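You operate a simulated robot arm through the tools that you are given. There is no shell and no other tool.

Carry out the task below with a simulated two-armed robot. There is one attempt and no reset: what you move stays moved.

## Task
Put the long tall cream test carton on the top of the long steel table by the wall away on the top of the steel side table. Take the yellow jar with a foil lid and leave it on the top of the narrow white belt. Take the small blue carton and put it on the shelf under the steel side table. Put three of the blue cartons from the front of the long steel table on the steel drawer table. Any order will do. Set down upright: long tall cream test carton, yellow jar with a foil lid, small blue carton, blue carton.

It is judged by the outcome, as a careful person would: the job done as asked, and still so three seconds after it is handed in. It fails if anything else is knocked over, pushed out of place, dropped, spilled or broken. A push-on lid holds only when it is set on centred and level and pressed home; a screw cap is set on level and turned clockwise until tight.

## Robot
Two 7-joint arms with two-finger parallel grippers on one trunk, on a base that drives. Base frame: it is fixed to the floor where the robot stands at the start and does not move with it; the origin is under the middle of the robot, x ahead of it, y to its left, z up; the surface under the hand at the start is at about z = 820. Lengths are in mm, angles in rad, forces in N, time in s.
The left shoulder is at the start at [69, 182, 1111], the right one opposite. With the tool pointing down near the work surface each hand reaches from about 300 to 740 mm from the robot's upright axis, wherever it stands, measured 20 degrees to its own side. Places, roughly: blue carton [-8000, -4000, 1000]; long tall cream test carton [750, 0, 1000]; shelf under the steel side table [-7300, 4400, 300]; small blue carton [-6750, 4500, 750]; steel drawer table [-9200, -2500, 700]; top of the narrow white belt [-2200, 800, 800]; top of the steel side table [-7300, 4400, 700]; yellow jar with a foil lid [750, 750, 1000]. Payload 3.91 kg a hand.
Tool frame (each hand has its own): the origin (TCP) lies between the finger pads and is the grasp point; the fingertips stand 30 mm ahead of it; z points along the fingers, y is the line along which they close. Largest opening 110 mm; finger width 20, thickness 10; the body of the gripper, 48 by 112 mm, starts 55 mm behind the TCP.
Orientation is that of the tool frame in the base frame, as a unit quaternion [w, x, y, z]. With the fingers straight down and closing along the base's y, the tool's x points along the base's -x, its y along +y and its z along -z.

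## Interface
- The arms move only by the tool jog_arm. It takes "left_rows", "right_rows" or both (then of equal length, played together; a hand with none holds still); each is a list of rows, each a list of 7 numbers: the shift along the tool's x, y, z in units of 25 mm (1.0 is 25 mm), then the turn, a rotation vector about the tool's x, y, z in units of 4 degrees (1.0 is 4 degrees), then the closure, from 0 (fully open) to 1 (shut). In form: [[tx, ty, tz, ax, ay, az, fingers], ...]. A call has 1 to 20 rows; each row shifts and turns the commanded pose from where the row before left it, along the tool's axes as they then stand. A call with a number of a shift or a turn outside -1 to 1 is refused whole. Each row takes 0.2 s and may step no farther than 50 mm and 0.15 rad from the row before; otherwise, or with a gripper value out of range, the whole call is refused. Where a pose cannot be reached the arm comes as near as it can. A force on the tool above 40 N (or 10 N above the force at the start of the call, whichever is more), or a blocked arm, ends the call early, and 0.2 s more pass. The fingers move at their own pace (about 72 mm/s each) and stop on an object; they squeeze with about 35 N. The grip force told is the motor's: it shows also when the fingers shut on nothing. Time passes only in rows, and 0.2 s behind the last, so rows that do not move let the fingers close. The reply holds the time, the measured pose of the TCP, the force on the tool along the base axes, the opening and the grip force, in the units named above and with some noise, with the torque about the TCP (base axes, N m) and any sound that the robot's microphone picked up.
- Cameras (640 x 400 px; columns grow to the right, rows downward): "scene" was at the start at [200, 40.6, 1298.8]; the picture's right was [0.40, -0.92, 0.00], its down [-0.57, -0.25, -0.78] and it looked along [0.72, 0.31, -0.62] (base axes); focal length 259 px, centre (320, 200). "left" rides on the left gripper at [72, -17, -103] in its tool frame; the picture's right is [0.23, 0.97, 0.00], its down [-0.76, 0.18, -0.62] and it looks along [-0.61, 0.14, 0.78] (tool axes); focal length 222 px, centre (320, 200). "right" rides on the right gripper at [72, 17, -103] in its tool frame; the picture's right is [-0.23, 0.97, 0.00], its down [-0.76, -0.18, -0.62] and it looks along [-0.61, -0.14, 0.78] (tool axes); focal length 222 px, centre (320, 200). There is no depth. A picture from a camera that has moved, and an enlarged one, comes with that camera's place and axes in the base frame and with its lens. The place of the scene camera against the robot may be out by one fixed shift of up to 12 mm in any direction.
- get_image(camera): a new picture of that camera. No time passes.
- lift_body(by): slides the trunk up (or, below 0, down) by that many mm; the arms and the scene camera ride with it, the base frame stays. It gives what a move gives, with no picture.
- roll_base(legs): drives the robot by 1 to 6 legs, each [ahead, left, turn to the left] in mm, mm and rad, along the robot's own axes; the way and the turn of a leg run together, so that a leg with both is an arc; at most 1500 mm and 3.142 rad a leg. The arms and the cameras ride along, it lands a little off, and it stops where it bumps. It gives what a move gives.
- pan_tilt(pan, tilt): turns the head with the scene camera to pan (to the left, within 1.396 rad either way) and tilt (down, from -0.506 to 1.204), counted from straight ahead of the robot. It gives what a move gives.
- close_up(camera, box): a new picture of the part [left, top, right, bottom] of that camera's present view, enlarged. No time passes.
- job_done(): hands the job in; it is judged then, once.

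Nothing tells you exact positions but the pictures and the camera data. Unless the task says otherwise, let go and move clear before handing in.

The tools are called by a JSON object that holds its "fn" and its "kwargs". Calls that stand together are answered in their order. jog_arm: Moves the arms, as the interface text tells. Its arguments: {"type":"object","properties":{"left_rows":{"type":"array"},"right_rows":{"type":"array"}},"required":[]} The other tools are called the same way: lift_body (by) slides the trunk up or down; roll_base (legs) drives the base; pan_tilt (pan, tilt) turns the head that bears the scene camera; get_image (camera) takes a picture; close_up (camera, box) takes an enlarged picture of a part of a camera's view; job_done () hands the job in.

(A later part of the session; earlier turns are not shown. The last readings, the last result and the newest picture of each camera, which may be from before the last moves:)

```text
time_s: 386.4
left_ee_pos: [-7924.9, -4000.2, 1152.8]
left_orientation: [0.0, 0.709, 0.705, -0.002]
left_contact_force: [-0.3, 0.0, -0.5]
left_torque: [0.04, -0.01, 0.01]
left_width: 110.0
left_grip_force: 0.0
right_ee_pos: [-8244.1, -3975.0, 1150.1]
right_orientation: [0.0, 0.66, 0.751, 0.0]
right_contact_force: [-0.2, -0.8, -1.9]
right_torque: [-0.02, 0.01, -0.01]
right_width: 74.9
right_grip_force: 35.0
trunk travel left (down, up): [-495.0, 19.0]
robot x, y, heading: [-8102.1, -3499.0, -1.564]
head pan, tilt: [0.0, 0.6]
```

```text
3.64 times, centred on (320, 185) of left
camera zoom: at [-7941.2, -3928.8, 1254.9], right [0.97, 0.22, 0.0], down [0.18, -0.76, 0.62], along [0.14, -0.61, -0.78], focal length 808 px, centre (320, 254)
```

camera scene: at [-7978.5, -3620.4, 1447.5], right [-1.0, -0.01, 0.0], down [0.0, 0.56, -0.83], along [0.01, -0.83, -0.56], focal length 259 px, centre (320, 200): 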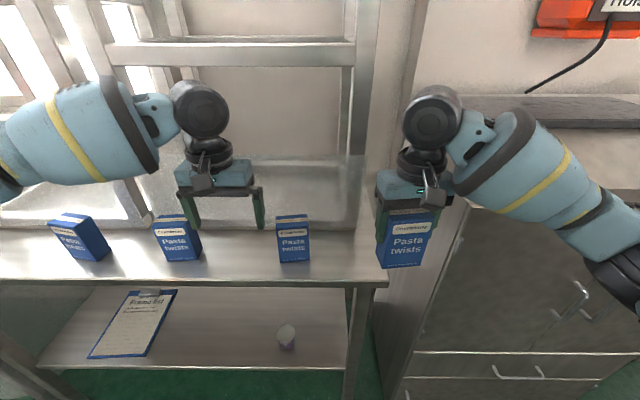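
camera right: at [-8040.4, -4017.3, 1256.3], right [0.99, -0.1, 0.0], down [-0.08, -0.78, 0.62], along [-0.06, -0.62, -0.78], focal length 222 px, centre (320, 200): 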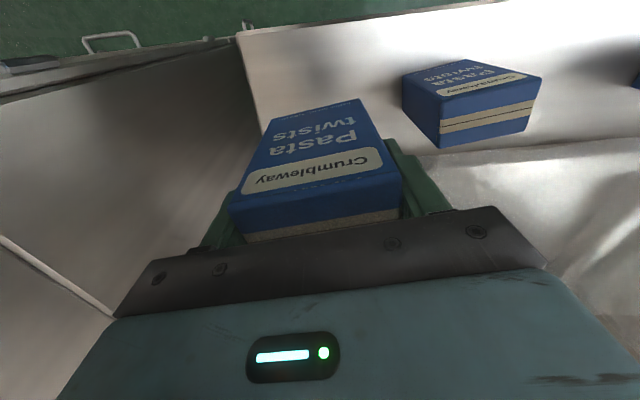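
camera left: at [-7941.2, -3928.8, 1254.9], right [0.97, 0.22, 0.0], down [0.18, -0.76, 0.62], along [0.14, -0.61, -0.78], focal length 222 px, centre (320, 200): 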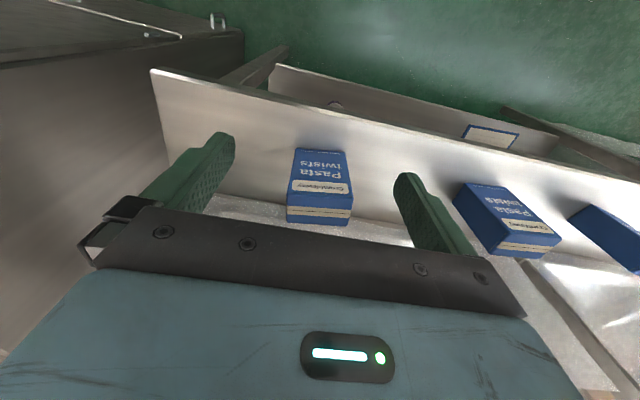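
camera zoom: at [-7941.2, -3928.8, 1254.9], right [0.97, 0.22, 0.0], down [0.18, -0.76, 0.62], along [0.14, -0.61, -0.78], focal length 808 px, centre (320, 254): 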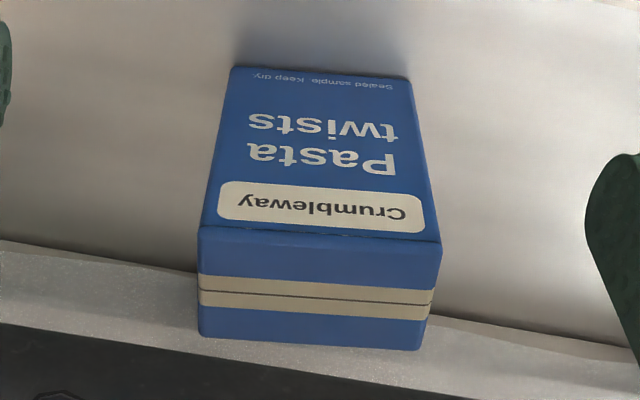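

{"fn": "jog_arm", "kwargs": {"left_rows": [[-0.93, 0.195, 0, 0, 0, 0, 0], [-0.93, 0.195, 0, 0, 0, 0, 0], [-0.93, 0.195, 0, 0, 0, 0, 0], [-0.93, 0.195, 0, 0, 0, 0, 0], [0, 0, 0.5, 0, 0, -0.69, 0], [0, 0, 0.5, 0, 0, -0.69, 0], [0, 0, 0.8, 0, 0, -0.69, 0]]}}

{"fn": "get_image", "kwargs": {"camera": "left"}}

```text
time_s: 388.0
left_ee_pos: [-7884.5, -4040.0, 1117.8]
left_orientation: [-0.001, 0.655, 0.755, -0.002]
left_contact_force: [-0.3, 0.2, -0.3]
left_torque: [0.02, 0.01, 0.03]
left_width: 109.9
left_grip_force: 0.0
left hand out of reach, approached as far as the arm can: row 1, 2, 3, 4
right_ee_pos: [-8245.8, -3974.6, 1149.4]
right_orientation: [0.0, 0.66, 0.751, 0.0]
right_contact_force: [-0.5, 0.6, -2.2]
right_torque: [-0.01, 0.0, 0.02]
right_width: 74.8
right_grip_force: 35.4
trunk travel left (down, up): [-495.0, 19.0]
robot x, y, heading: [-8101.9, -3503.0, -1.565]
head pan, tilt: [0.0, 0.6]
```

```text
taken
camera left: at [-7910.8, -3970.4, 1220.7], right [0.93, 0.36, 0.0], down [0.28, -0.73, 0.62], along [0.22, -0.58, -0.78], focal length 222 px, centre (320, 200)
```

left: 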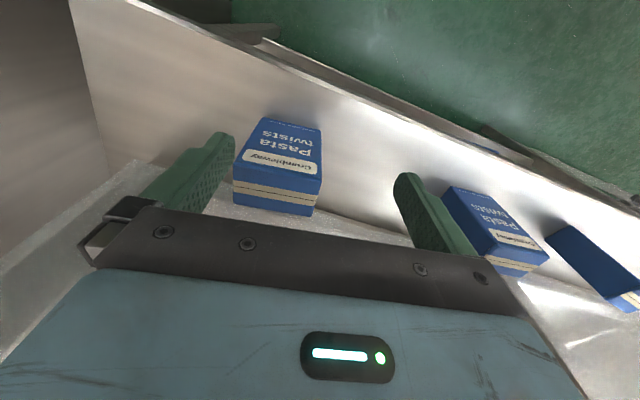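

{"fn": "roll_base", "kwargs": {"legs": [[60, 0, 0]]}}

{"fn": "jog_arm", "kwargs": {"left_rows": [[0, -0.6, 0, 0, 0, 0, 0], [0, -0.4, 0, 0, 0, 0, 0], [0, 0, 0, 0, 0, 0, 0]]}}

{"fn": "get_image", "kwargs": {"camera": "left"}}

```text
time_s: 389.0
left_ee_pos: [-7885.7, -4082.4, 1119.6]
left_orientation: [0.001, 0.656, 0.755, -0.001]
left_contact_force: [0.5, 0.5, 0.6]
left_torque: [0.0, 0.0, -0.02]
left_width: 110.3
left_grip_force: 0.1
right_ee_pos: [-8245.5, -4005.3, 1150.6]
right_orientation: [-0.015, 0.659, 0.752, 0.008]
right_contact_force: [-1.3, 15.9, 4.0]
right_torque: [-0.23, 0.32, -0.79]
right_width: 77.9
right_grip_force: 34.9
trunk travel left (down, up): [-495.0, 19.0]
robot x, y, heading: [-8099.7, -3545.9, -1.563]
head pan, tilt: [0.0, 0.6]
stopped in leg 1: the force on the tool passed its limit at 145 N (the readings are from after the stop); the commanded pose is now the measured one
```

```text
time_s: 389.8
left_ee_pos: [-7900.6, -4074.3, 1117.4]
left_orientation: [0.0, 0.656, 0.755, -0.002]
left_contact_force: [-0.1, 0.9, -0.1]
left_torque: [-0.02, -0.03, -0.01]
left_width: 110.4
left_grip_force: 0.1
left hand out of reach, approached as far as the arm can: row 1, 2
right_ee_pos: [-8244.9, -4005.2, 1149.7]
right_orientation: [-0.014, 0.66, 0.751, 0.008]
right_contact_force: [-0.5, 19.4, 3.3]
right_torque: [-0.23, 0.25, -0.99]
right_width: 77.6
right_grip_force: 34.6
trunk travel left (down, up): [-495.0, 19.0]
robot x, y, heading: [-8100.8, -3541.6, -1.565]
head pan, tilt: [0.0, 0.6]
```

```text
taken
camera left: at [-7926.8, -4004.5, 1220.6], right [0.93, 0.36, 0.0], down [0.28, -0.73, 0.63], along [0.22, -0.58, -0.78], focal length 222 px, centre (320, 200)
```

left: 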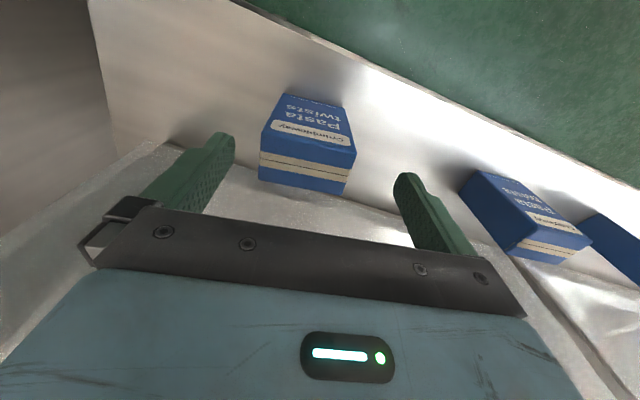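

Carton A in the right hand touched the cabinet. I back off a little and check it.

{"fn": "roll_base", "kwargs": {"legs": [[-25, 0, 0]]}}

{"fn": "get_image", "kwargs": {"camera": "right"}}

{"fn": "get_image", "kwargs": {"camera": "scene"}}

```text
time_s: 390.6
left_ee_pos: [-7901.7, -4055.8, 1115.5]
left_orientation: [-0.002, 0.655, 0.755, -0.001]
left_contact_force: [-0.1, -0.1, 0.2]
left_torque: [0.06, 0.0, -0.01]
left_width: 109.9
left_grip_force: 0.0
right_ee_pos: [-8245.5, -3987.0, 1147.3]
right_orientation: [-0.015, 0.659, 0.751, 0.011]
right_contact_force: [0.2, 0.1, -2.7]
right_torque: [0.0, 0.02, 0.01]
right_width: 77.8
right_grip_force: 35.3
trunk travel left (down, up): [-495.0, 19.0]
robot x, y, heading: [-8098.9, -3523.0, -1.562]
head pan, tilt: [0.0, 0.6]
```

```text
taken
camera right: at [-8237.2, -3916.1, 1253.9], right [0.99, -0.1, -0.01], down [-0.07, -0.8, 0.6], along [-0.07, -0.59, -0.8], focal length 222 px, centre (320, 200)
```

right: 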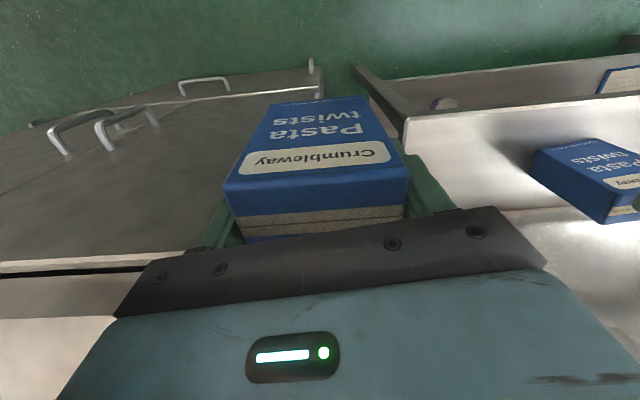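

```text
taken
camera scene: at [-8103.4, -3644.3, 1446.9], right [-1.0, -0.01, 0.0], down [0.0, 0.57, -0.82], along [0.01, -0.82, -0.57], focal length 259 px, centre (320, 200)
```

scene: 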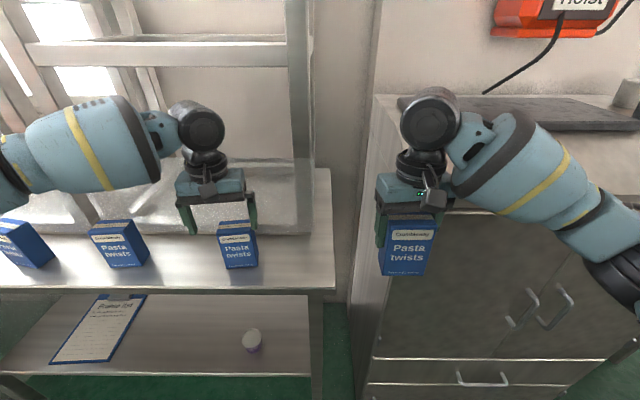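

Carton A is still gripped. The left arm reaches farther when lower, so I descend with the fingers on either side of carton B, then slide forward.

{"fn": "jog_arm", "kwargs": {"left_rows": [[0, -0.1, 0.8, 0, 0, 0, 0], [0, -0.05, 0.8, 0, 0, 0, 0], [0, 0, 0.8, 0, 0, 0, 0], [0, 0, 0.8, 0, 0, 0, 0], [0, 0, 0, 0, 0, 0, 0]]}}

{"fn": "get_image", "kwargs": {"camera": "left"}}

{"fn": "close_up", "kwargs": {"camera": "scene", "box": [150, 80, 330, 290]}}

```text
time_s: 391.8
left_ee_pos: [-7898.5, -4045.4, 1038.1]
left_orientation: [-0.001, 0.656, 0.755, -0.002]
left_contact_force: [-0.3, 0.2, -0.5]
left_torque: [0.02, 0.03, -0.02]
left_width: 109.8
left_grip_force: 0.0
left hand out of reach, approached as far as the arm can: row 3, 4
right_ee_pos: [-8246.3, -3985.4, 1148.8]
right_orientation: [-0.015, 0.659, 0.752, 0.008]
right_contact_force: [0.0, -0.1, -1.6]
right_torque: [0.0, 0.01, 0.01]
right_width: 77.9
right_grip_force: 35.1
trunk travel left (down, up): [-495.0, 19.0]
robot x, y, heading: [-8103.1, -3521.2, -1.56]
head pan, tilt: [0.0, 0.6]
```

```text
taken
camera left: at [-7924.1, -3976.0, 1139.8], right [0.93, 0.36, 0.0], down [0.28, -0.73, 0.62], along [0.22, -0.58, -0.78], focal length 222 px, centre (320, 200)
```

left: 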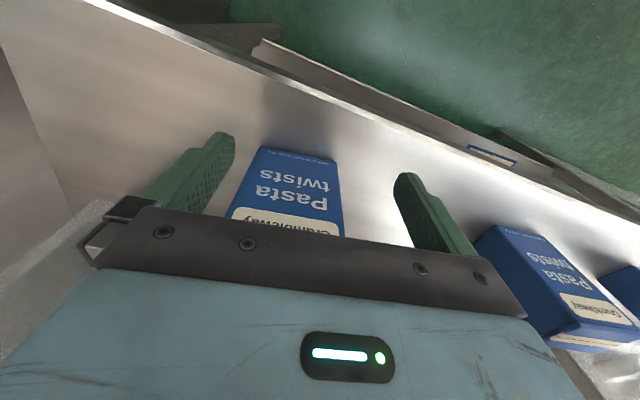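

```text
1.90 times, centred on (240, 185) of scene
camera zoom: at [-8103.5, -3640.7, 1447.6], right [-1.0, -0.01, 0.0], down [0.0, 0.56, -0.83], along [0.01, -0.83, -0.56], focal length 494 px, centre (472, 229)
```

zoom: 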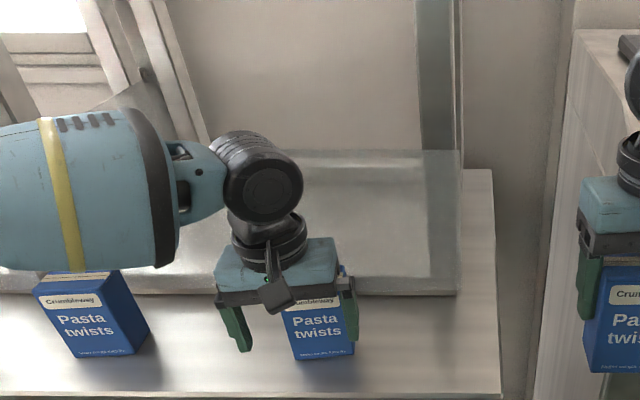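

{"fn": "jog_arm", "kwargs": {"right_rows": [[0.8, 0.2, 0, 0, 0, 0, 1], [0.8, 0.2, 0, 0, 0, 0, 1], [0.8, 0.2, 0, 0, 0, 0, 1], [0.8, 0.2, 0, 0, 0, 0, 1], [0.8, 0.2, 0, 0, 0, 0, 1]]}}

{"fn": "roll_base", "kwargs": {"legs": [[46, -7, 0]]}}

{"fn": "get_image", "kwargs": {"camera": "left"}}

{"fn": "close_up", "kwargs": {"camera": "scene", "box": [150, 80, 330, 290]}}

```text
time_s: 393.0
left_ee_pos: [-7898.7, -4045.4, 1036.2]
left_orientation: [0.0, 0.656, 0.754, -0.002]
left_contact_force: [-0.1, 0.6, -0.5]
left_torque: [-0.03, -0.02, -0.02]
left_width: 110.2
left_grip_force: 0.0
right_ee_pos: [-8233.2, -3881.9, 1153.6]
right_orientation: [-0.014, 0.661, 0.75, 0.008]
right_contact_force: [1.2, 0.3, -1.3]
right_torque: [-0.02, 0.0, -0.02]
right_width: 77.8
right_grip_force: 35.1
trunk travel left (down, up): [-495.0, 19.0]
robot x, y, heading: [-8101.6, -3520.8, -1.562]
head pan, tilt: [0.0, 0.6]
```

```text
time_s: 393.9
left_ee_pos: [-7904.9, -4092.2, 1038.3]
left_orientation: [0.0, 0.657, 0.754, -0.002]
left_contact_force: [0.5, 0.0, 0.0]
left_torque: [0.03, -0.01, 0.03]
left_width: 110.2
left_grip_force: 0.1
right_ee_pos: [-8240.5, -3927.0, 1153.2]
right_orientation: [-0.013, 0.66, 0.751, 0.008]
right_contact_force: [0.7, -1.1, -1.6]
right_torque: [0.0, -0.01, -0.02]
right_width: 77.8
right_grip_force: 34.8
trunk travel left (down, up): [-495.0, 19.0]
robot x, y, heading: [-8105.1, -3566.3, -1.566]
head pan, tilt: [0.0, 0.6]
```

```text
taken
camera left: at [-7930.6, -4021.6, 1140.6], right [0.93, 0.36, 0.0], down [0.28, -0.73, 0.62], along [0.22, -0.58, -0.78], focal length 222 px, centre (320, 200)
```

left: 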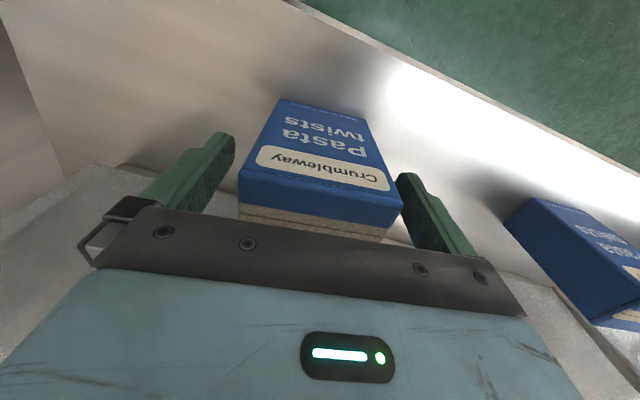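

```text
1.90 times, centred on (240, 185) of scene
camera zoom: at [-8110.0, -3686.0, 1447.8], right [-1.0, -0.01, 0.0], down [0.0, 0.56, -0.83], along [0.01, -0.83, -0.56], focal length 494 px, centre (472, 229)
```

zoom: 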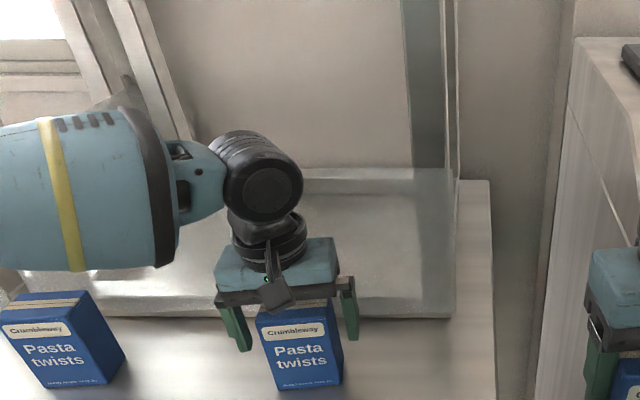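

Carton B is centred between the left fingers. I close and lift.

{"fn": "jog_arm", "kwargs": {"left_rows": [[0, 0, 0.2, 0, 0, 0, 0], [0, 0, 0, 0, 0, 0, 0.2], [0, 0, 0, 0, 0, 0, 0.3], [0, 0, 0, 0, 0, 0, 1], [0, 0, 0, 0, 0, 0, 1], [0, 0, 0, 0, 0, 0, 1], [0, 0, 0, 0, 0, 0, 1]]}}

{"fn": "jog_arm", "kwargs": {"left_rows": [[0, 0, -0.15, 0, 0, 0, 1], [0, 0, -0.3, 0, 0, 0, 1], [0, 0, -0.5, 0, 0, 0, 1], [0, 0, -0.6, 0, 0, 0, 1], [0, 0, -0.8, 0, 0, 0, 1], [0, 0, -0.8, 0, 0, 0, 1], [0, 0, -0.8, 0, 0, 0, 1]]}}

{"fn": "get_image", "kwargs": {"camera": "left"}}

{"fn": "get_image", "kwargs": {"camera": "scene"}}

```text
time_s: 395.5
left_ee_pos: [-7903.3, -4093.1, 1032.5]
left_orientation: [0.0, 0.656, 0.755, -0.003]
left_contact_force: [0.7, 0.8, -0.5]
left_torque: [0.0, 0.02, 0.0]
left_width: 75.0
left_grip_force: 35.4
right_ee_pos: [-8239.6, -3929.6, 1152.8]
right_orientation: [-0.015, 0.66, 0.751, 0.009]
right_contact_force: [-0.2, 0.5, -1.6]
right_torque: [-0.01, 0.01, -0.01]
right_width: 77.5
right_grip_force: 34.9
trunk travel left (down, up): [-495.0, 19.0]
robot x, y, heading: [-8107.4, -3566.9, -1.564]
head pan, tilt: [0.0, 0.6]
```

```text
time_s: 397.1
left_ee_pos: [-7904.6, -4091.4, 1133.3]
left_orientation: [0.0, 0.656, 0.755, -0.002]
left_contact_force: [-0.8, 0.7, -0.5]
left_torque: [0.06, 0.0, 0.0]
left_width: 74.7
left_grip_force: 35.4
right_ee_pos: [-8239.8, -3929.2, 1153.0]
right_orientation: [-0.015, 0.66, 0.751, 0.008]
right_contact_force: [0.3, -0.1, -1.3]
right_torque: [-0.03, 0.01, -0.03]
right_width: 77.5
right_grip_force: 34.7
trunk travel left (down, up): [-495.0, 19.0]
robot x, y, heading: [-8109.4, -3572.0, -1.565]
head pan, tilt: [0.0, 0.6]
```

```text
taken
camera left: at [-7930.2, -4022.7, 1234.6], right [0.93, 0.36, 0.0], down [0.28, -0.73, 0.62], along [0.22, -0.58, -0.78], focal length 222 px, centre (320, 200)
```

left: 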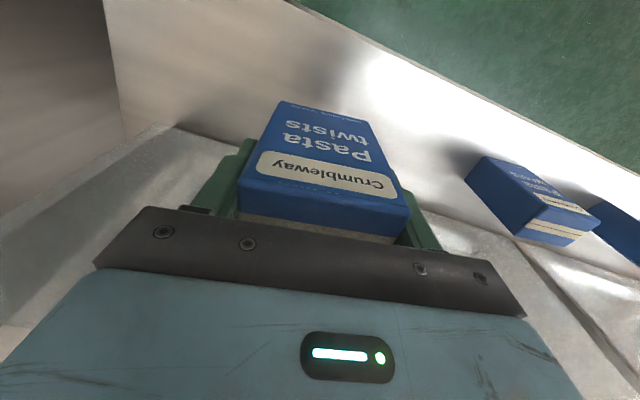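

```text
taken
camera scene: at [-8110.1, -3686.8, 1447.5], right [-1.0, -0.01, 0.0], down [0.0, 0.56, -0.83], along [0.01, -0.83, -0.56], focal length 259 px, centre (320, 200)
```

scene: 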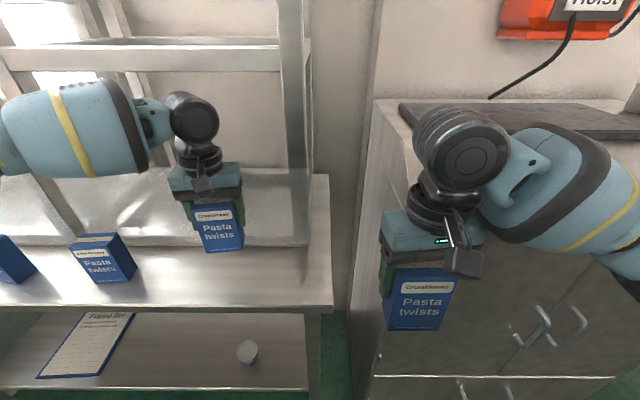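

Both cartons are in hand. I back out north through the gap and then sidestep to the front of the drawer table.

{"fn": "roll_base", "kwargs": {"legs": [[-350, -160, 0], [-1000, 0, 0]]}}

{"fn": "pan_tilt", "kwargs": {"pan": -0.8, "tilt": 0.5}}

{"fn": "get_image", "kwargs": {"camera": "scene"}}

```text
time_s: 404.3
left_ee_pos: [-8078.6, -2752.8, 1130.6]
left_orientation: [0.0, 0.657, 0.753, -0.001]
left_contact_force: [0.6, 0.6, -1.6]
left_torque: [0.03, -0.01, 0.01]
left_width: 74.7
left_grip_force: 35.5
right_ee_pos: [-8412.5, -2586.4, 1152.1]
right_orientation: [-0.015, 0.661, 0.75, 0.009]
right_contact_force: [-0.2, 0.0, -2.2]
right_torque: [-0.03, 0.02, 0.03]
right_width: 77.2
right_grip_force: 35.1
trunk travel left (down, up): [-495.0, 19.0]
robot x, y, heading: [-8277.3, -2226.4, -1.564]
head pan, tilt: [0.0, 0.6]
```

```text
time_s: 405.4
left_ee_pos: [-8079.0, -2751.5, 1132.2]
left_orientation: [0.0, 0.658, 0.753, -0.002]
left_contact_force: [0.1, 0.6, -1.3]
left_torque: [-0.02, -0.02, 0.03]
left_width: 74.6
left_grip_force: 35.7
right_ee_pos: [-8414.3, -2587.4, 1151.8]
right_orientation: [-0.014, 0.661, 0.75, 0.008]
right_contact_force: [-1.0, 0.0, -0.9]
right_torque: [0.02, -0.03, 0.0]
right_width: 76.9
right_grip_force: 34.8
trunk travel left (down, up): [-495.0, 19.0]
robot x, y, heading: [-8278.2, -2226.6, -1.564]
head pan, tilt: [-0.799, 0.499]
```

```text
taken
camera scene: at [-8348.0, -2321.2, 1456.6], right [-0.7, 0.71, 0.0], down [0.34, 0.34, -0.88], along [-0.63, -0.61, -0.48], focal length 259 px, centre (320, 200)
```

scene: 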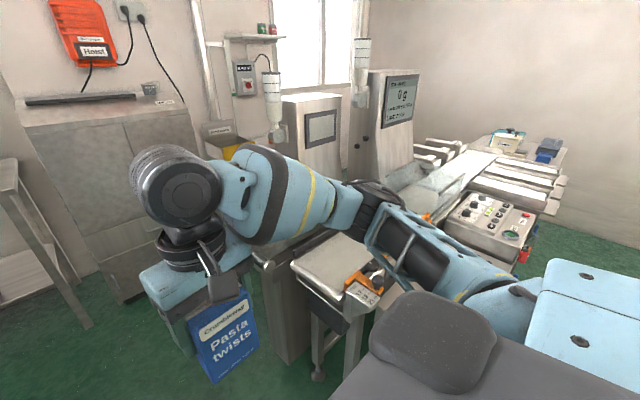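

{"fn": "roll_base", "kwargs": {"legs": [[-480, 0, 0], [0, -850, 0]]}}

{"fn": "pan_tilt", "kwargs": {"pan": 0.0, "tilt": 0.65}}

{"fn": "get_image", "kwargs": {"camera": "scene"}}

{"fn": "get_image", "kwargs": {"camera": "right"}}

```text
time_s: 415.8
left_ee_pos: [-8934.5, -2264.3, 1130.9]
left_orientation: [-0.001, 0.662, 0.75, -0.002]
left_contact_force: [-0.4, -0.1, -2.0]
left_torque: [-0.01, 0.0, 0.01]
left_width: 74.7
left_grip_force: 34.7
right_ee_pos: [-9267.2, -2096.8, 1153.2]
right_orientation: [-0.014, 0.665, 0.746, 0.009]
right_contact_force: [0.7, -0.2, -1.7]
right_torque: [-0.01, 0.01, 0.0]
right_width: 76.9
right_grip_force: 34.4
trunk travel left (down, up): [-495.0, 19.0]
robot x, y, heading: [-9130.8, -1739.3, -1.579]
head pan, tilt: [-0.799, 0.499]
```

```text
time_s: 416.9
left_ee_pos: [-8934.0, -2266.0, 1131.5]
left_orientation: [0.0, 0.661, 0.75, -0.001]
left_contact_force: [0.1, -0.2, -1.9]
left_torque: [-0.05, 0.05, 0.0]
left_width: 74.6
left_grip_force: 34.6
right_ee_pos: [-9267.4, -2096.4, 1153.0]
right_orientation: [-0.016, 0.666, 0.746, 0.008]
right_contact_force: [-0.3, -0.6, -1.0]
right_torque: [-0.01, 0.0, -0.02]
right_width: 76.7
right_grip_force: 34.9
trunk travel left (down, up): [-495.0, 19.0]
robot x, y, heading: [-9126.8, -1740.5, -1.576]
head pan, tilt: [0.0, 0.649]
```

```text
taken
camera scene: at [-9133.7, -1855.0, 1443.2], right [-1.0, 0.01, 0.0], down [0.01, 0.6, -0.8], along [-0.01, -0.8, -0.6], focal length 259 px, centre (320, 200)
```

scene: 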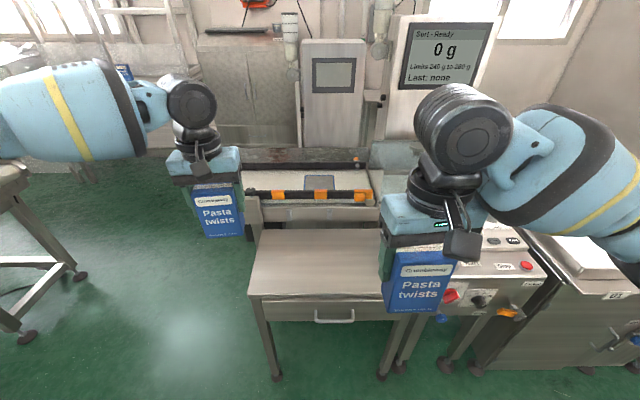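

```text
taken
camera right: at [-9258.1, -2024.6, 1258.8], right [0.99, -0.11, -0.01], down [-0.08, -0.8, 0.6], along [-0.08, -0.59, -0.8], focal length 222 px, centre (320, 200)
```

right: 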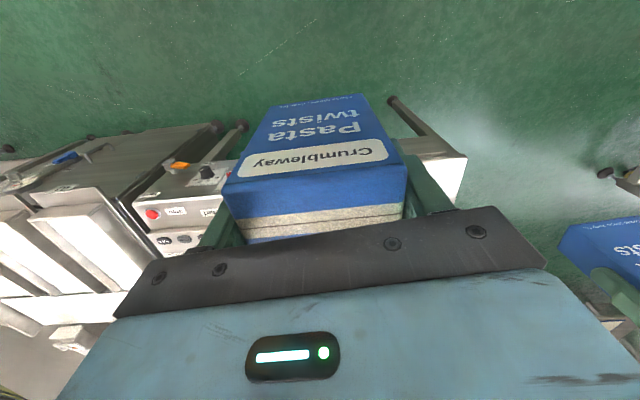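

The drawer table top is clear: about x −9480…−8900, y −2640…−2340. I move up to it, stretch the right hand a little forward and lower the trunk.

{"fn": "roll_base", "kwargs": {"legs": [[175, -55, 0]]}}

{"fn": "jog_arm", "kwargs": {"right_rows": [[-0.9, 0.1, 0, 0.2, 0.3, 0.5, 1], [-0.9, 0.1, 0, 0.15, 0.2, 0.5, 1], [-0.9, 0.1, 0, 0, 0, 0.5, 1], [-0.9, 0.1, 0, 0, 0, 0, 1], [-0.9, 0.1, 0, 0, 0, 0, 1], [-0.9, 0.1, 0, 0, 0, 0, 1]]}}

{"fn": "lift_body", "kwargs": {"by": -200}}

{"fn": "get_image", "kwargs": {"camera": "scene"}}

{"fn": "get_image", "kwargs": {"camera": "right"}}

{"fn": "get_image", "kwargs": {"camera": "left"}}

```text
time_s: 418.4
left_ee_pos: [-8991.4, -2437.3, 1131.6]
left_orientation: [-0.001, 0.663, 0.749, -0.002]
left_contact_force: [-0.7, -0.5, -2.1]
left_torque: [0.0, 0.02, -0.02]
left_width: 74.7
left_grip_force: 34.6
right_ee_pos: [-9324.2, -2269.3, 1152.9]
right_orientation: [-0.014, 0.666, 0.746, 0.009]
right_contact_force: [0.5, 0.9, -0.7]
right_torque: [-0.02, -0.01, -0.02]
right_width: 76.3
right_grip_force: 34.8
trunk travel left (down, up): [-495.0, 19.0]
robot x, y, heading: [-9189.8, -1909.9, -1.58]
head pan, tilt: [0.0, 0.649]
```

```text
time_s: 419.8
left_ee_pos: [-8992.0, -2438.6, 1131.2]
left_orientation: [-0.001, 0.663, 0.749, -0.002]
left_contact_force: [-0.3, -0.1, -2.1]
left_torque: [0.01, -0.02, -0.05]
left_width: 74.8
left_grip_force: 35.8
right_ee_pos: [-9304.4, -2404.2, 1143.3]
right_orientation: [-0.036, 0.704, 0.709, 0.01]
right_contact_force: [0.1, -0.9, -1.3]
right_torque: [0.02, 0.03, -0.03]
right_width: 76.3
right_grip_force: 35.6
trunk travel left (down, up): [-495.0, 19.0]
robot x, y, heading: [-9184.5, -1910.8, -1.584]
head pan, tilt: [0.0, 0.649]
```

```text
time_s: 422.0
left_ee_pos: [-8992.1, -2438.3, 931.9]
left_orientation: [-0.001, 0.663, 0.749, -0.002]
left_contact_force: [-0.2, 0.8, -0.6]
left_torque: [-0.01, -0.03, 0.02]
left_width: 74.7
left_grip_force: 34.8
right_ee_pos: [-9304.4, -2403.0, 945.6]
right_orientation: [-0.036, 0.705, 0.709, 0.01]
right_contact_force: [-0.6, -0.7, -1.2]
right_torque: [-0.04, -0.01, 0.0]
right_width: 76.3
right_grip_force: 35.6
trunk travel left (down, up): [-295.0, 219.0]
robot x, y, heading: [-9185.4, -1909.6, -1.584]
head pan, tilt: [0.0, 0.649]
```

```text
taken
camera scene: at [-9191.1, -2137.3, 1218.9], right [-1.0, 0.01, 0.0], down [0.01, 0.6, -0.8], along [-0.01, -0.8, -0.6], focal length 259 px, centre (320, 200)
```

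scene: 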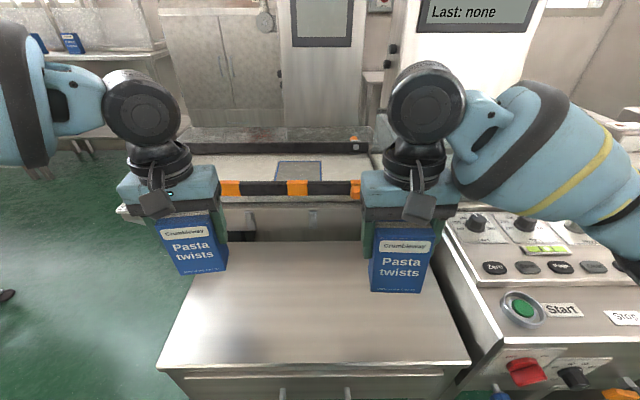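

```text
taken
camera right: at [-9283.8, -2335.5, 1052.6], right [0.97, -0.22, -0.05], down [-0.15, -0.8, 0.58], along [-0.17, -0.56, -0.81], focal length 222 px, centre (320, 200)
```

right: 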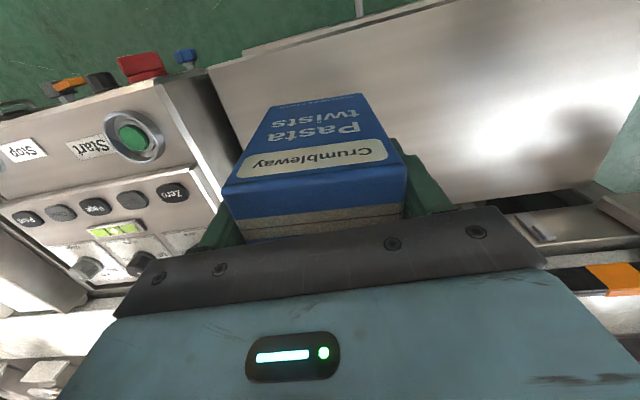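

```text
taken
camera left: at [-9015.8, -2368.3, 1034.4], right [0.94, 0.34, 0.0], down [0.27, -0.73, 0.62], along [0.21, -0.59, -0.78], focal length 222 px, centre (320, 200)
```

left: 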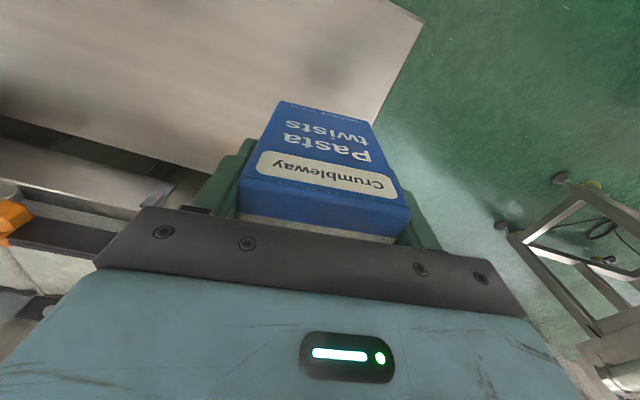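

Both cartons hang over the drawer table. I lower the left one (B) first: quickly to just above the surface, then in small steps.

{"fn": "jog_arm", "kwargs": {"left_rows": [[0, 0, 1, 0, 0, 0, 1], [0, 0, 1, 0, 0, 0, 1], [0, 0, 1, 0, 0, 0, 1], [0, 0, 1, 0, 0, 0, 1], [0, 0, 0.4, 0, 0, 0, 1], [0, 0, 0.2, 0, 0, 0, 1], [0, 0, 0.2, 0, 0, 0, 1], [0, 0, 0.1, 0, 0, 0, 1], [0, 0, 0.1, 0, 0, 0, 1], [0, 0, 0.1, 0, 0, 0, 1], [0, 0, 0.1, 0, 0, 0, 1], [0, 0, 0.1, 0, 0, 0, 1], [0, 0, 0.1, 0, 0, 0, 1], [0, 0, 0.1, 0, 0, 0, 1], [0, 0, 0.1, 0, 0, 0, 1], [0, 0, 0.1, 0, 0, 0, 1], [0, 0, 0.1, 0, 0, 0, 1], [0, 0, 0.1, 0, 0, 0, 1], [0, 0, 0.1, 0, 0, 0, 1]]}}

{"fn": "get_image", "kwargs": {"camera": "scene"}}

```text
time_s: 426.0
left_ee_pos: [-8991.9, -2438.0, 783.7]
left_orientation: [0.002, 0.663, 0.749, -0.005]
left_contact_force: [3.8, -0.4, 34.5]
left_torque: [0.2, -1.23, -0.01]
left_width: 74.8
left_grip_force: 34.7
right_ee_pos: [-9304.0, -2400.9, 945.1]
right_orientation: [-0.035, 0.705, 0.709, 0.01]
right_contact_force: [-0.5, -0.1, -2.0]
right_torque: [-0.05, -0.01, 0.0]
right_width: 76.2
right_grip_force: 34.7
trunk travel left (down, up): [-295.0, 219.0]
robot x, y, heading: [-9184.4, -1909.9, -1.578]
head pan, tilt: [0.0, 0.649]
```

```text
taken
camera scene: at [-9191.8, -2135.0, 1219.4], right [-1.0, 0.01, 0.0], down [0.01, 0.6, -0.8], along [-0.01, -0.8, -0.6], focal length 259 px, centre (320, 200)
```

scene: 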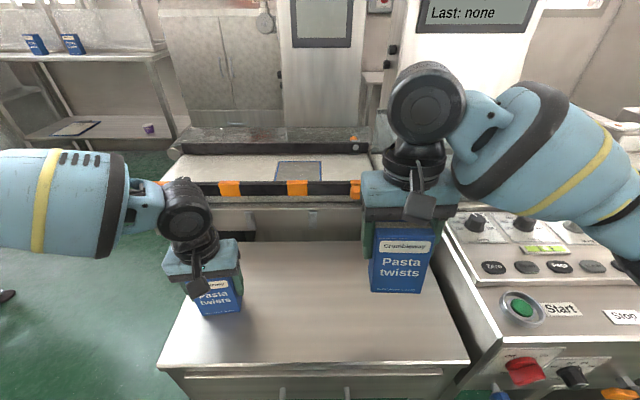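

{"fn": "jog_arm", "kwargs": {"left_rows": [[0, 0, -0.1, 0, 0, 0, 1], [0, 0, -0.1, 0, 0, 0, 1], [0, 0, 0, 0, 0, 0, 0.28], [0, 0, 0, 0, 0, 0, 0.22], [0, 0, 0, 0, 0, 0, 0.1], [0, 0, 0, 0, 0, 0, 0]]}}

{"fn": "close_up", "kwargs": {"camera": "scene", "box": [140, 160, 340, 340]}}

{"fn": "get_image", "kwargs": {"camera": "left"}}

```text
time_s: 427.4
left_ee_pos: [-8992.6, -2439.8, 785.8]
left_orientation: [-0.001, 0.663, 0.749, -0.002]
left_contact_force: [0.3, 0.5, -0.6]
left_torque: [0.04, 0.02, 0.0]
left_width: 109.8
left_grip_force: 0.1
right_ee_pos: [-9303.4, -2402.8, 945.4]
right_orientation: [-0.035, 0.704, 0.709, 0.01]
right_contact_force: [1.0, -0.1, -2.1]
right_torque: [0.01, -0.02, 0.0]
right_width: 76.6
right_grip_force: 34.9
trunk travel left (down, up): [-295.0, 219.0]
robot x, y, heading: [-9184.7, -1908.7, -1.585]
head pan, tilt: [0.0, 0.649]
```

```text
2.22 times, centred on (240, 250) of scene
camera zoom: at [-9191.1, -2137.4, 1218.9], right [-1.0, 0.01, 0.0], down [0.01, 0.6, -0.8], along [-0.01, -0.8, -0.6], focal length 576 px, centre (498, 89)
```

zoom: 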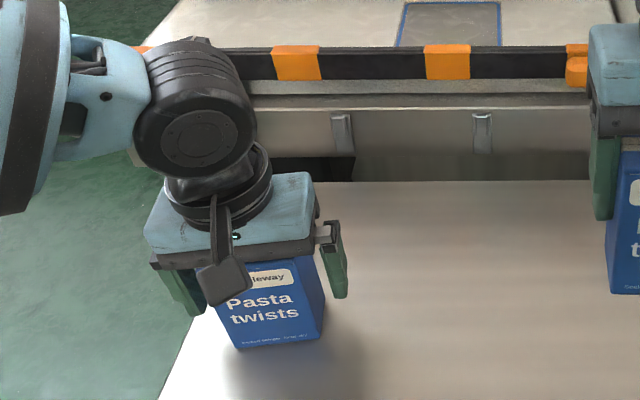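

```text
taken
camera left: at [-9015.9, -2369.0, 888.9], right [0.94, 0.34, 0.0], down [0.27, -0.73, 0.62], along [0.21, -0.59, -0.78], focal length 222 px, centre (320, 200)
```

left: 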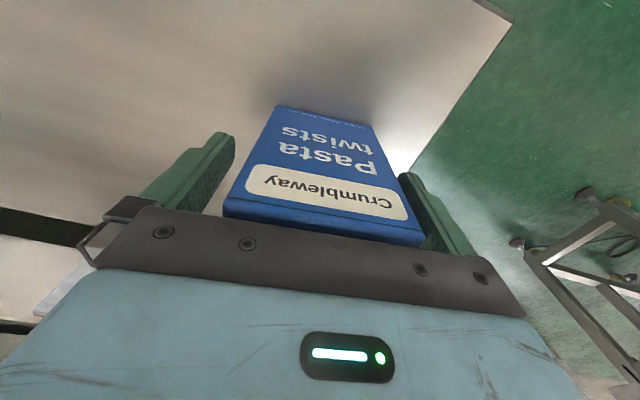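

{"fn": "jog_arm", "kwargs": {"left_rows": [[0, 0, -0.3, 0, 0, 0, 0], [0, 0, -0.5, 0, 0, 0, 0], [0, 0, -0.8, 0, 0, 0, 0], [0, 0, -1, 0, 0, 0, 0], [0, 0, -1, 0, 0, 0, 0], [0, 0, -1, 0, 0, 0, 0], [0, 0, -1, 0, 0, 0, 0]], "right_rows": [[-0.35, 0, 0, 0, 0, 0, 1], [-0.35, 0, 0, 0, 0, 0, 1], [-0.35, 0, 0, 0, 0, 0, 1], [-0.35, 0, 0, 0, 0, 0, 1], [0, 0, 0, 0, 0, 0, 1], [0, 0, 0, 0, 0, 0, 1], [0, 0, 0, 0, 0, 0, 1]]}}

{"fn": "get_image", "kwargs": {"camera": "scene"}}

{"fn": "close_up", "kwargs": {"camera": "scene", "box": [340, 200, 460, 310]}}

```text
time_s: 429.0
left_ee_pos: [-8990.9, -2440.1, 927.1]
left_orientation: [0.0, 0.663, 0.749, -0.002]
left_contact_force: [-0.3, -0.2, 0.0]
left_torque: [0.01, 0.0, 0.01]
left_width: 110.0
left_grip_force: 0.0
right_ee_pos: [-9303.2, -2438.0, 942.4]
right_orientation: [-0.035, 0.704, 0.709, 0.01]
right_contact_force: [0.4, 0.6, -2.4]
right_torque: [-0.02, -0.01, 0.01]
right_width: 76.3
right_grip_force: 34.7
trunk travel left (down, up): [-295.0, 219.0]
robot x, y, heading: [-9184.9, -1912.0, -1.585]
head pan, tilt: [0.0, 0.649]
```

```text
taken
camera scene: at [-9191.2, -2137.1, 1218.9], right [-1.0, 0.01, 0.0], down [0.01, 0.6, -0.8], along [-0.01, -0.8, -0.6], focal length 259 px, centre (320, 200)
```

scene: 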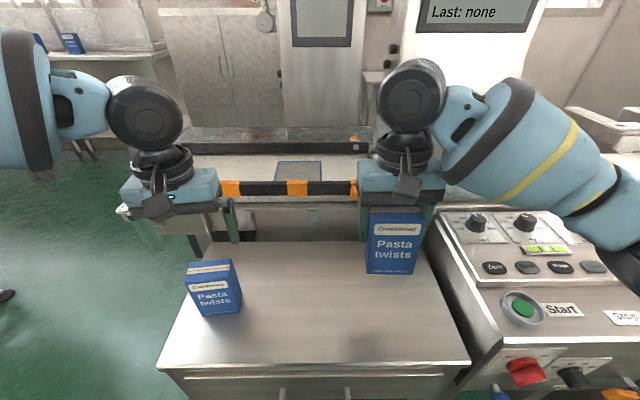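

```text
3.64 times, centred on (400, 255) of scene
camera zoom: at [-9191.2, -2137.1, 1218.9], right [-1.0, 0.01, 0.0], down [0.01, 0.6, -0.8], along [-0.01, -0.8, -0.6], focal length 943 px, centre (29, 0)
```

zoom: 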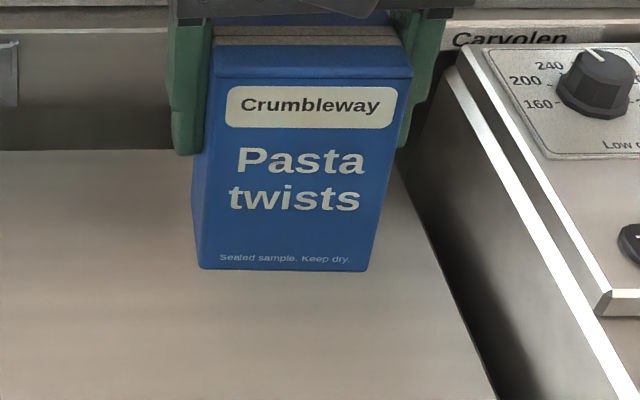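

B stands on the drawer table. Now the right one: I take out its small roll and lower it.

{"fn": "jog_arm", "kwargs": {"right_rows": [[0, 0, 1, -0.52, 0, 0, 1], [0, 0, 1, 0, 0, 0, 1], [0, 0, 1, 0, 0, 0, 1], [0, 0, 1, 0, 0, 0, 1], [0, 0, 1, 0, 0, 0, 1], [0, 0, 0.4, 0, 0, 0, 1], [0, 0, 0.2, 0, 0, 0, 1], [0, 0, 0.2, 0, 0, 0, 1]]}}

{"fn": "close_up", "kwargs": {"camera": "scene", "box": [300, 200, 480, 350]}}

```text
time_s: 430.8
left_ee_pos: [-8991.3, -2439.2, 927.3]
left_orientation: [0.0, 0.662, 0.749, -0.003]
left_contact_force: [0.2, 0.6, -0.4]
left_torque: [0.01, 0.03, -0.01]
left_width: 109.9
left_grip_force: 0.0
right_ee_pos: [-9305.0, -2428.9, 803.4]
right_orientation: [-0.02, 0.705, 0.708, 0.02]
right_contact_force: [-6.2, 0.8, 31.5]
right_torque: [-0.29, 0.18, -0.37]
right_width: 76.5
right_grip_force: 35.0
trunk travel left (down, up): [-295.0, 219.0]
robot x, y, heading: [-9181.2, -1907.8, -1.58]
head pan, tilt: [0.0, 0.649]
```

```text
2.67 times, centred on (390, 275) of scene
camera zoom: at [-9191.3, -2134.8, 1219.7], right [-1.0, 0.01, 0.0], down [0.01, 0.6, -0.8], along [-0.01, -0.8, -0.6], focal length 692 px, centre (133, 0)
```

zoom: 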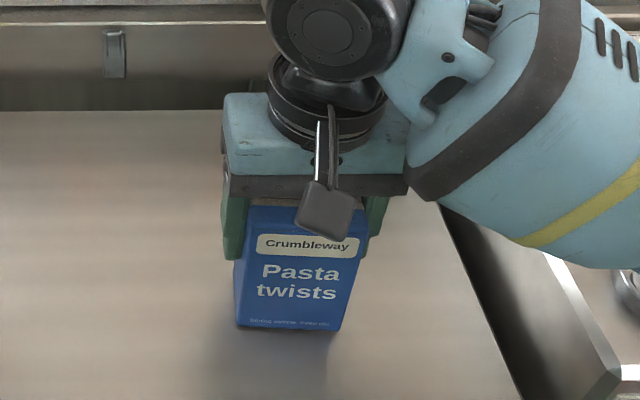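

{"fn": "jog_arm", "kwargs": {"right_rows": [[0, 0, -0.1, 0, 0, 0, 1], [0, 0, -0.08, 0, 0, 0, 1], [0, 0, 0, 0, 0, 0, 0.28], [0, 0, 0, 0, 0, 0, 0.22], [0, 0, 0, 0, 0, 0, 0.1], [0, 0, 0, 0, 0, 0, 0]]}}

{"fn": "close_up", "kwargs": {"camera": "scene", "box": [300, 200, 480, 350]}}

{"fn": "get_image", "kwargs": {"camera": "right"}}

```text
time_s: 432.2
left_ee_pos: [-8991.6, -2440.5, 925.1]
left_orientation: [0.0, 0.663, 0.749, -0.003]
left_contact_force: [0.3, -0.3, -0.3]
left_torque: [0.04, 0.01, -0.01]
left_width: 109.9
left_grip_force: 0.0
right_ee_pos: [-9305.1, -2428.1, 802.1]
right_orientation: [-0.023, 0.704, 0.709, 0.022]
right_contact_force: [0.1, 0.5, 0.3]
right_torque: [0.01, -0.02, 0.02]
right_width: 109.9
right_grip_force: 0.0
trunk travel left (down, up): [-295.0, 219.0]
robot x, y, heading: [-9183.1, -1910.7, -1.583]
head pan, tilt: [0.0, 0.649]
```

```text
2.67 times, centred on (390, 275) of scene
camera zoom: at [-9191.1, -2137.3, 1218.9], right [-1.0, 0.01, 0.0], down [0.01, 0.6, -0.8], along [-0.01, -0.8, -0.6], focal length 692 px, centre (133, 0)
```

zoom: 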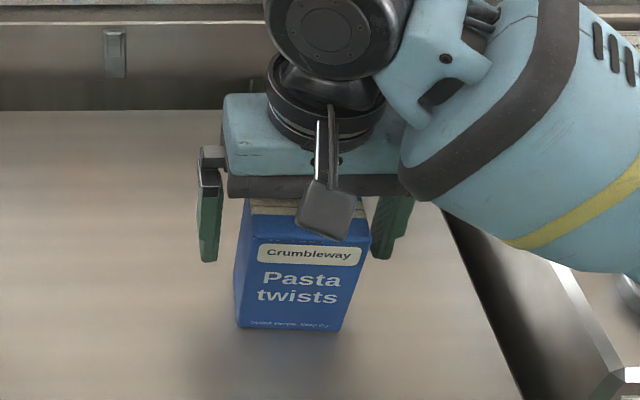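

```text
taken
camera right: at [-9288.8, -2361.6, 910.3], right [0.98, -0.22, -0.02], down [-0.17, -0.8, 0.57], along [-0.14, -0.56, -0.82], focal length 222 px, centre (320, 200)
```

right: 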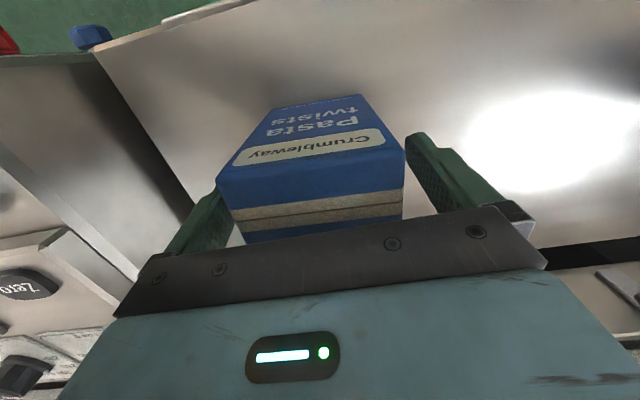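

{"fn": "jog_arm", "kwargs": {"right_rows": [[0, -0.15, -0.2, 0, 0, 0, 0], [0, -0.1, -0.4, 0, 0, 0, 0], [0, 0, -0.6, 0, 0, 0, 0], [0, 0, -0.8, 0, 0, 0, 0], [0, 0, -1, 0, 0, 0, 0], [0, 0, -1, 0, 0, 0, 0], [0, 0, -1, 0, 0, 0, 0], [0, 0, -1, 0, 0, 0, 0]]}}

{"fn": "get_image", "kwargs": {"camera": "scene"}}

```text
time_s: 434.0
left_ee_pos: [-8991.3, -2440.9, 925.6]
left_orientation: [0.0, 0.662, 0.749, -0.002]
left_contact_force: [-0.5, 0.3, 0.0]
left_torque: [0.02, 0.0, -0.01]
left_width: 110.2
left_grip_force: 0.0
right_ee_pos: [-9309.3, -2436.9, 951.1]
right_orientation: [-0.024, 0.705, 0.708, 0.022]
right_contact_force: [1.0, 0.1, -0.5]
right_torque: [0.03, 0.07, 0.01]
right_width: 110.0
right_grip_force: 0.1
trunk travel left (down, up): [-295.0, 219.0]
robot x, y, heading: [-9184.9, -1912.0, -1.582]
head pan, tilt: [0.0, 0.649]
```

```text
taken
camera scene: at [-9190.9, -2137.0, 1218.9], right [-1.0, 0.01, 0.0], down [0.01, 0.6, -0.8], along [-0.01, -0.8, -0.6], focal length 259 px, centre (320, 200)
```

scene: 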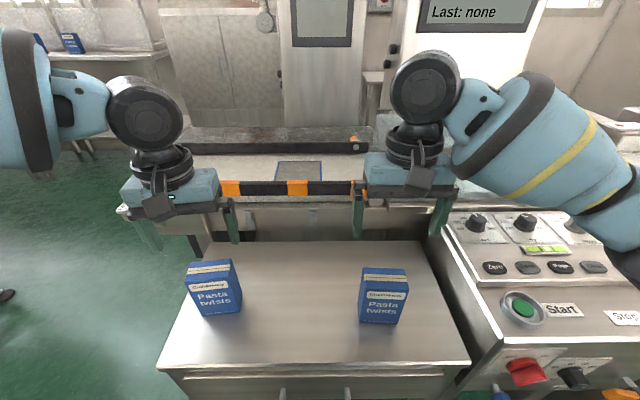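

Two blue cartons stand on the drawer table. I fetch the third: raise the trunk, level the right hand and drive back to the long table.

{"fn": "lift_body", "kwargs": {"by": 200}}

{"fn": "jog_arm", "kwargs": {"right_rows": [[0, 0, 0, -0.04, -0.47, 0, 0], [0, 0, 0, 0, -0.46, 0, 0], [0.6, 0, 0, 0, 0, 0, 0], [0.6, 0, 0, 0, 0, 0, 0]]}}

{"fn": "roll_base", "kwargs": {"legs": [[-190, 0, 0.02], [0, 890, 0]]}}

{"fn": "get_image", "kwargs": {"camera": "scene"}}

```text
time_s: 436.1
left_ee_pos: [-8991.8, -2438.6, 1125.3]
left_orientation: [-0.001, 0.662, 0.749, -0.001]
left_contact_force: [-0.8, 0.2, 0.2]
left_torque: [-0.03, 0.02, 0.0]
left_width: 109.9
left_grip_force: 0.0
right_ee_pos: [-9310.5, -2438.6, 1150.2]
right_orientation: [-0.024, 0.705, 0.708, 0.024]
right_contact_force: [-0.2, 0.4, -0.6]
right_torque: [0.03, 0.02, 0.01]
right_width: 110.2
right_grip_force: 0.1
trunk travel left (down, up): [-495.0, 19.0]
robot x, y, heading: [-9188.6, -1910.3, -1.588]
head pan, tilt: [0.0, 0.649]
```

```text
time_s: 437.1
left_ee_pos: [-8991.9, -2438.7, 1127.6]
left_orientation: [0.0, 0.663, 0.749, -0.003]
left_contact_force: [-1.0, 0.0, -0.8]
left_torque: [-0.04, -0.01, 0.03]
left_width: 109.7
left_grip_force: 0.1
right_ee_pos: [-9310.4, -2408.3, 1152.0]
right_orientation: [0.0, 0.706, 0.709, 0.001]
right_contact_force: [0.1, -0.8, -0.1]
right_torque: [0.01, 0.01, 0.01]
right_width: 110.0
right_grip_force: 0.0
trunk travel left (down, up): [-495.0, 19.0]
robot x, y, heading: [-9185.0, -1909.7, -1.579]
head pan, tilt: [0.0, 0.649]
```

```text
time_s: 446.6
left_ee_pos: [-8071.3, -2229.2, 1126.5]
left_orientation: [0.0, 0.649, 0.761, -0.002]
left_contact_force: [-1.0, -0.1, 0.7]
left_torque: [0.03, 0.0, -0.01]
left_width: 110.3
left_grip_force: 0.0
right_ee_pos: [-8391.8, -2210.1, 1151.9]
right_orientation: [0.0, 0.692, 0.722, 0.001]
right_contact_force: [-0.2, 0.7, 0.5]
right_torque: [-0.02, -0.01, 0.0]
right_width: 109.7
right_grip_force: 0.0
trunk travel left (down, up): [-495.0, 19.0]
robot x, y, heading: [-8286.2, -1709.7, -1.548]
head pan, tilt: [0.0, 0.649]
```

```text
taken
camera scene: at [-8284.0, -1825.1, 1443.2], right [-1.0, -0.03, 0.0], down [-0.02, 0.6, -0.8], along [0.02, -0.8, -0.6], focal length 259 px, centre (320, 200)
```

scene: 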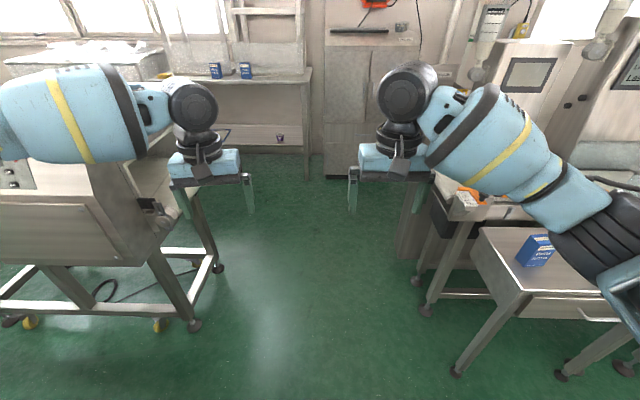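

{"fn": "roll_base", "kwargs": {"legs": [[1400, 0, -0.02], [230, 0, 0], [0, 680, 0]]}}

{"fn": "pan_tilt", "kwargs": {"pan": 0.0, "tilt": 0.6}}

{"fn": "get_image", "kwargs": {"camera": "scene"}}

{"fn": "get_image", "kwargs": {"camera": "right"}}

```text
time_s: 460.9
left_ee_pos: [-7368.4, -3865.3, 1127.3]
left_orientation: [-0.001, 0.655, 0.755, -0.001]
left_contact_force: [0.6, 0.7, 0.3]
left_torque: [0.01, -0.04, 0.04]
left_width: 109.9
left_grip_force: 0.2
right_ee_pos: [-7689.9, -3840.7, 1151.4]
right_orientation: [0.0, 0.699, 0.715, 0.001]
right_contact_force: [0.0, -0.9, 0.3]
right_torque: [-0.02, 0.01, 0.01]
right_width: 110.1
right_grip_force: 0.0
trunk travel left (down, up): [-495.0, 19.0]
robot x, y, heading: [-7571.0, -3340.3, -1.559]
head pan, tilt: [0.0, 0.649]
```

```text
time_s: 461.6
left_ee_pos: [-7367.7, -3866.3, 1126.6]
left_orientation: [0.0, 0.655, 0.756, -0.003]
left_contact_force: [-0.3, 0.1, -0.1]
left_torque: [-0.01, 0.02, -0.02]
left_width: 109.8
left_grip_force: 0.1
right_ee_pos: [-7689.2, -3841.7, 1152.0]
right_orientation: [0.0, 0.698, 0.716, 0.0]
right_contact_force: [-0.4, -0.6, 0.0]
right_torque: [-0.03, 0.02, 0.0]
right_width: 109.7
right_grip_force: 0.1
trunk travel left (down, up): [-495.0, 19.0]
robot x, y, heading: [-7573.2, -3341.9, -1.562]
head pan, tilt: [0.0, 0.6]
```

```text
taken
camera scene: at [-7574.2, -3459.5, 1447.5], right [-1.0, -0.01, 0.0], down [0.0, 0.57, -0.82], along [0.01, -0.82, -0.57], focal length 259 px, centre (320, 200)
```

scene: 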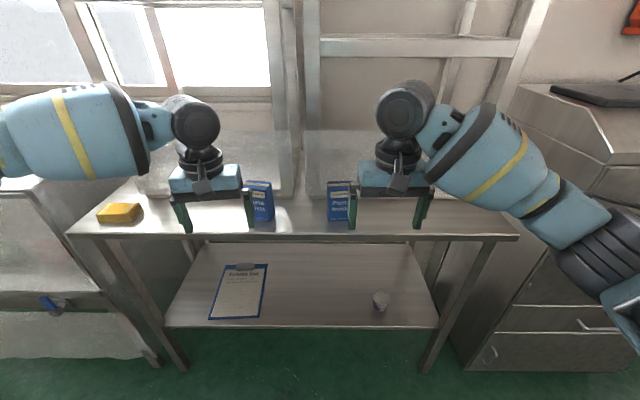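

```text
taken
camera right: at [-7674.4, -3767.4, 1255.8], right [0.98, -0.2, 0.0], down [-0.16, -0.77, 0.62], along [-0.13, -0.61, -0.78], focal length 222 px, centre (320, 200)
```

right: 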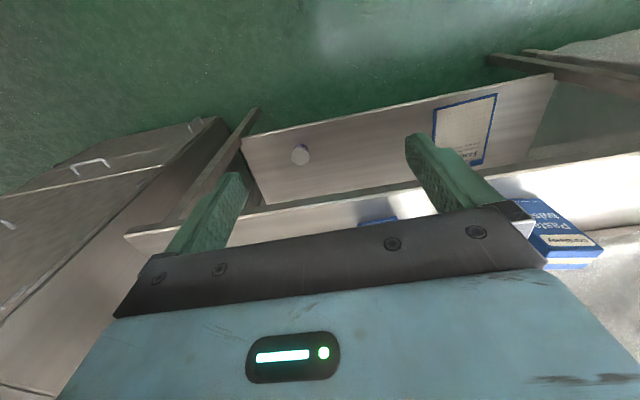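

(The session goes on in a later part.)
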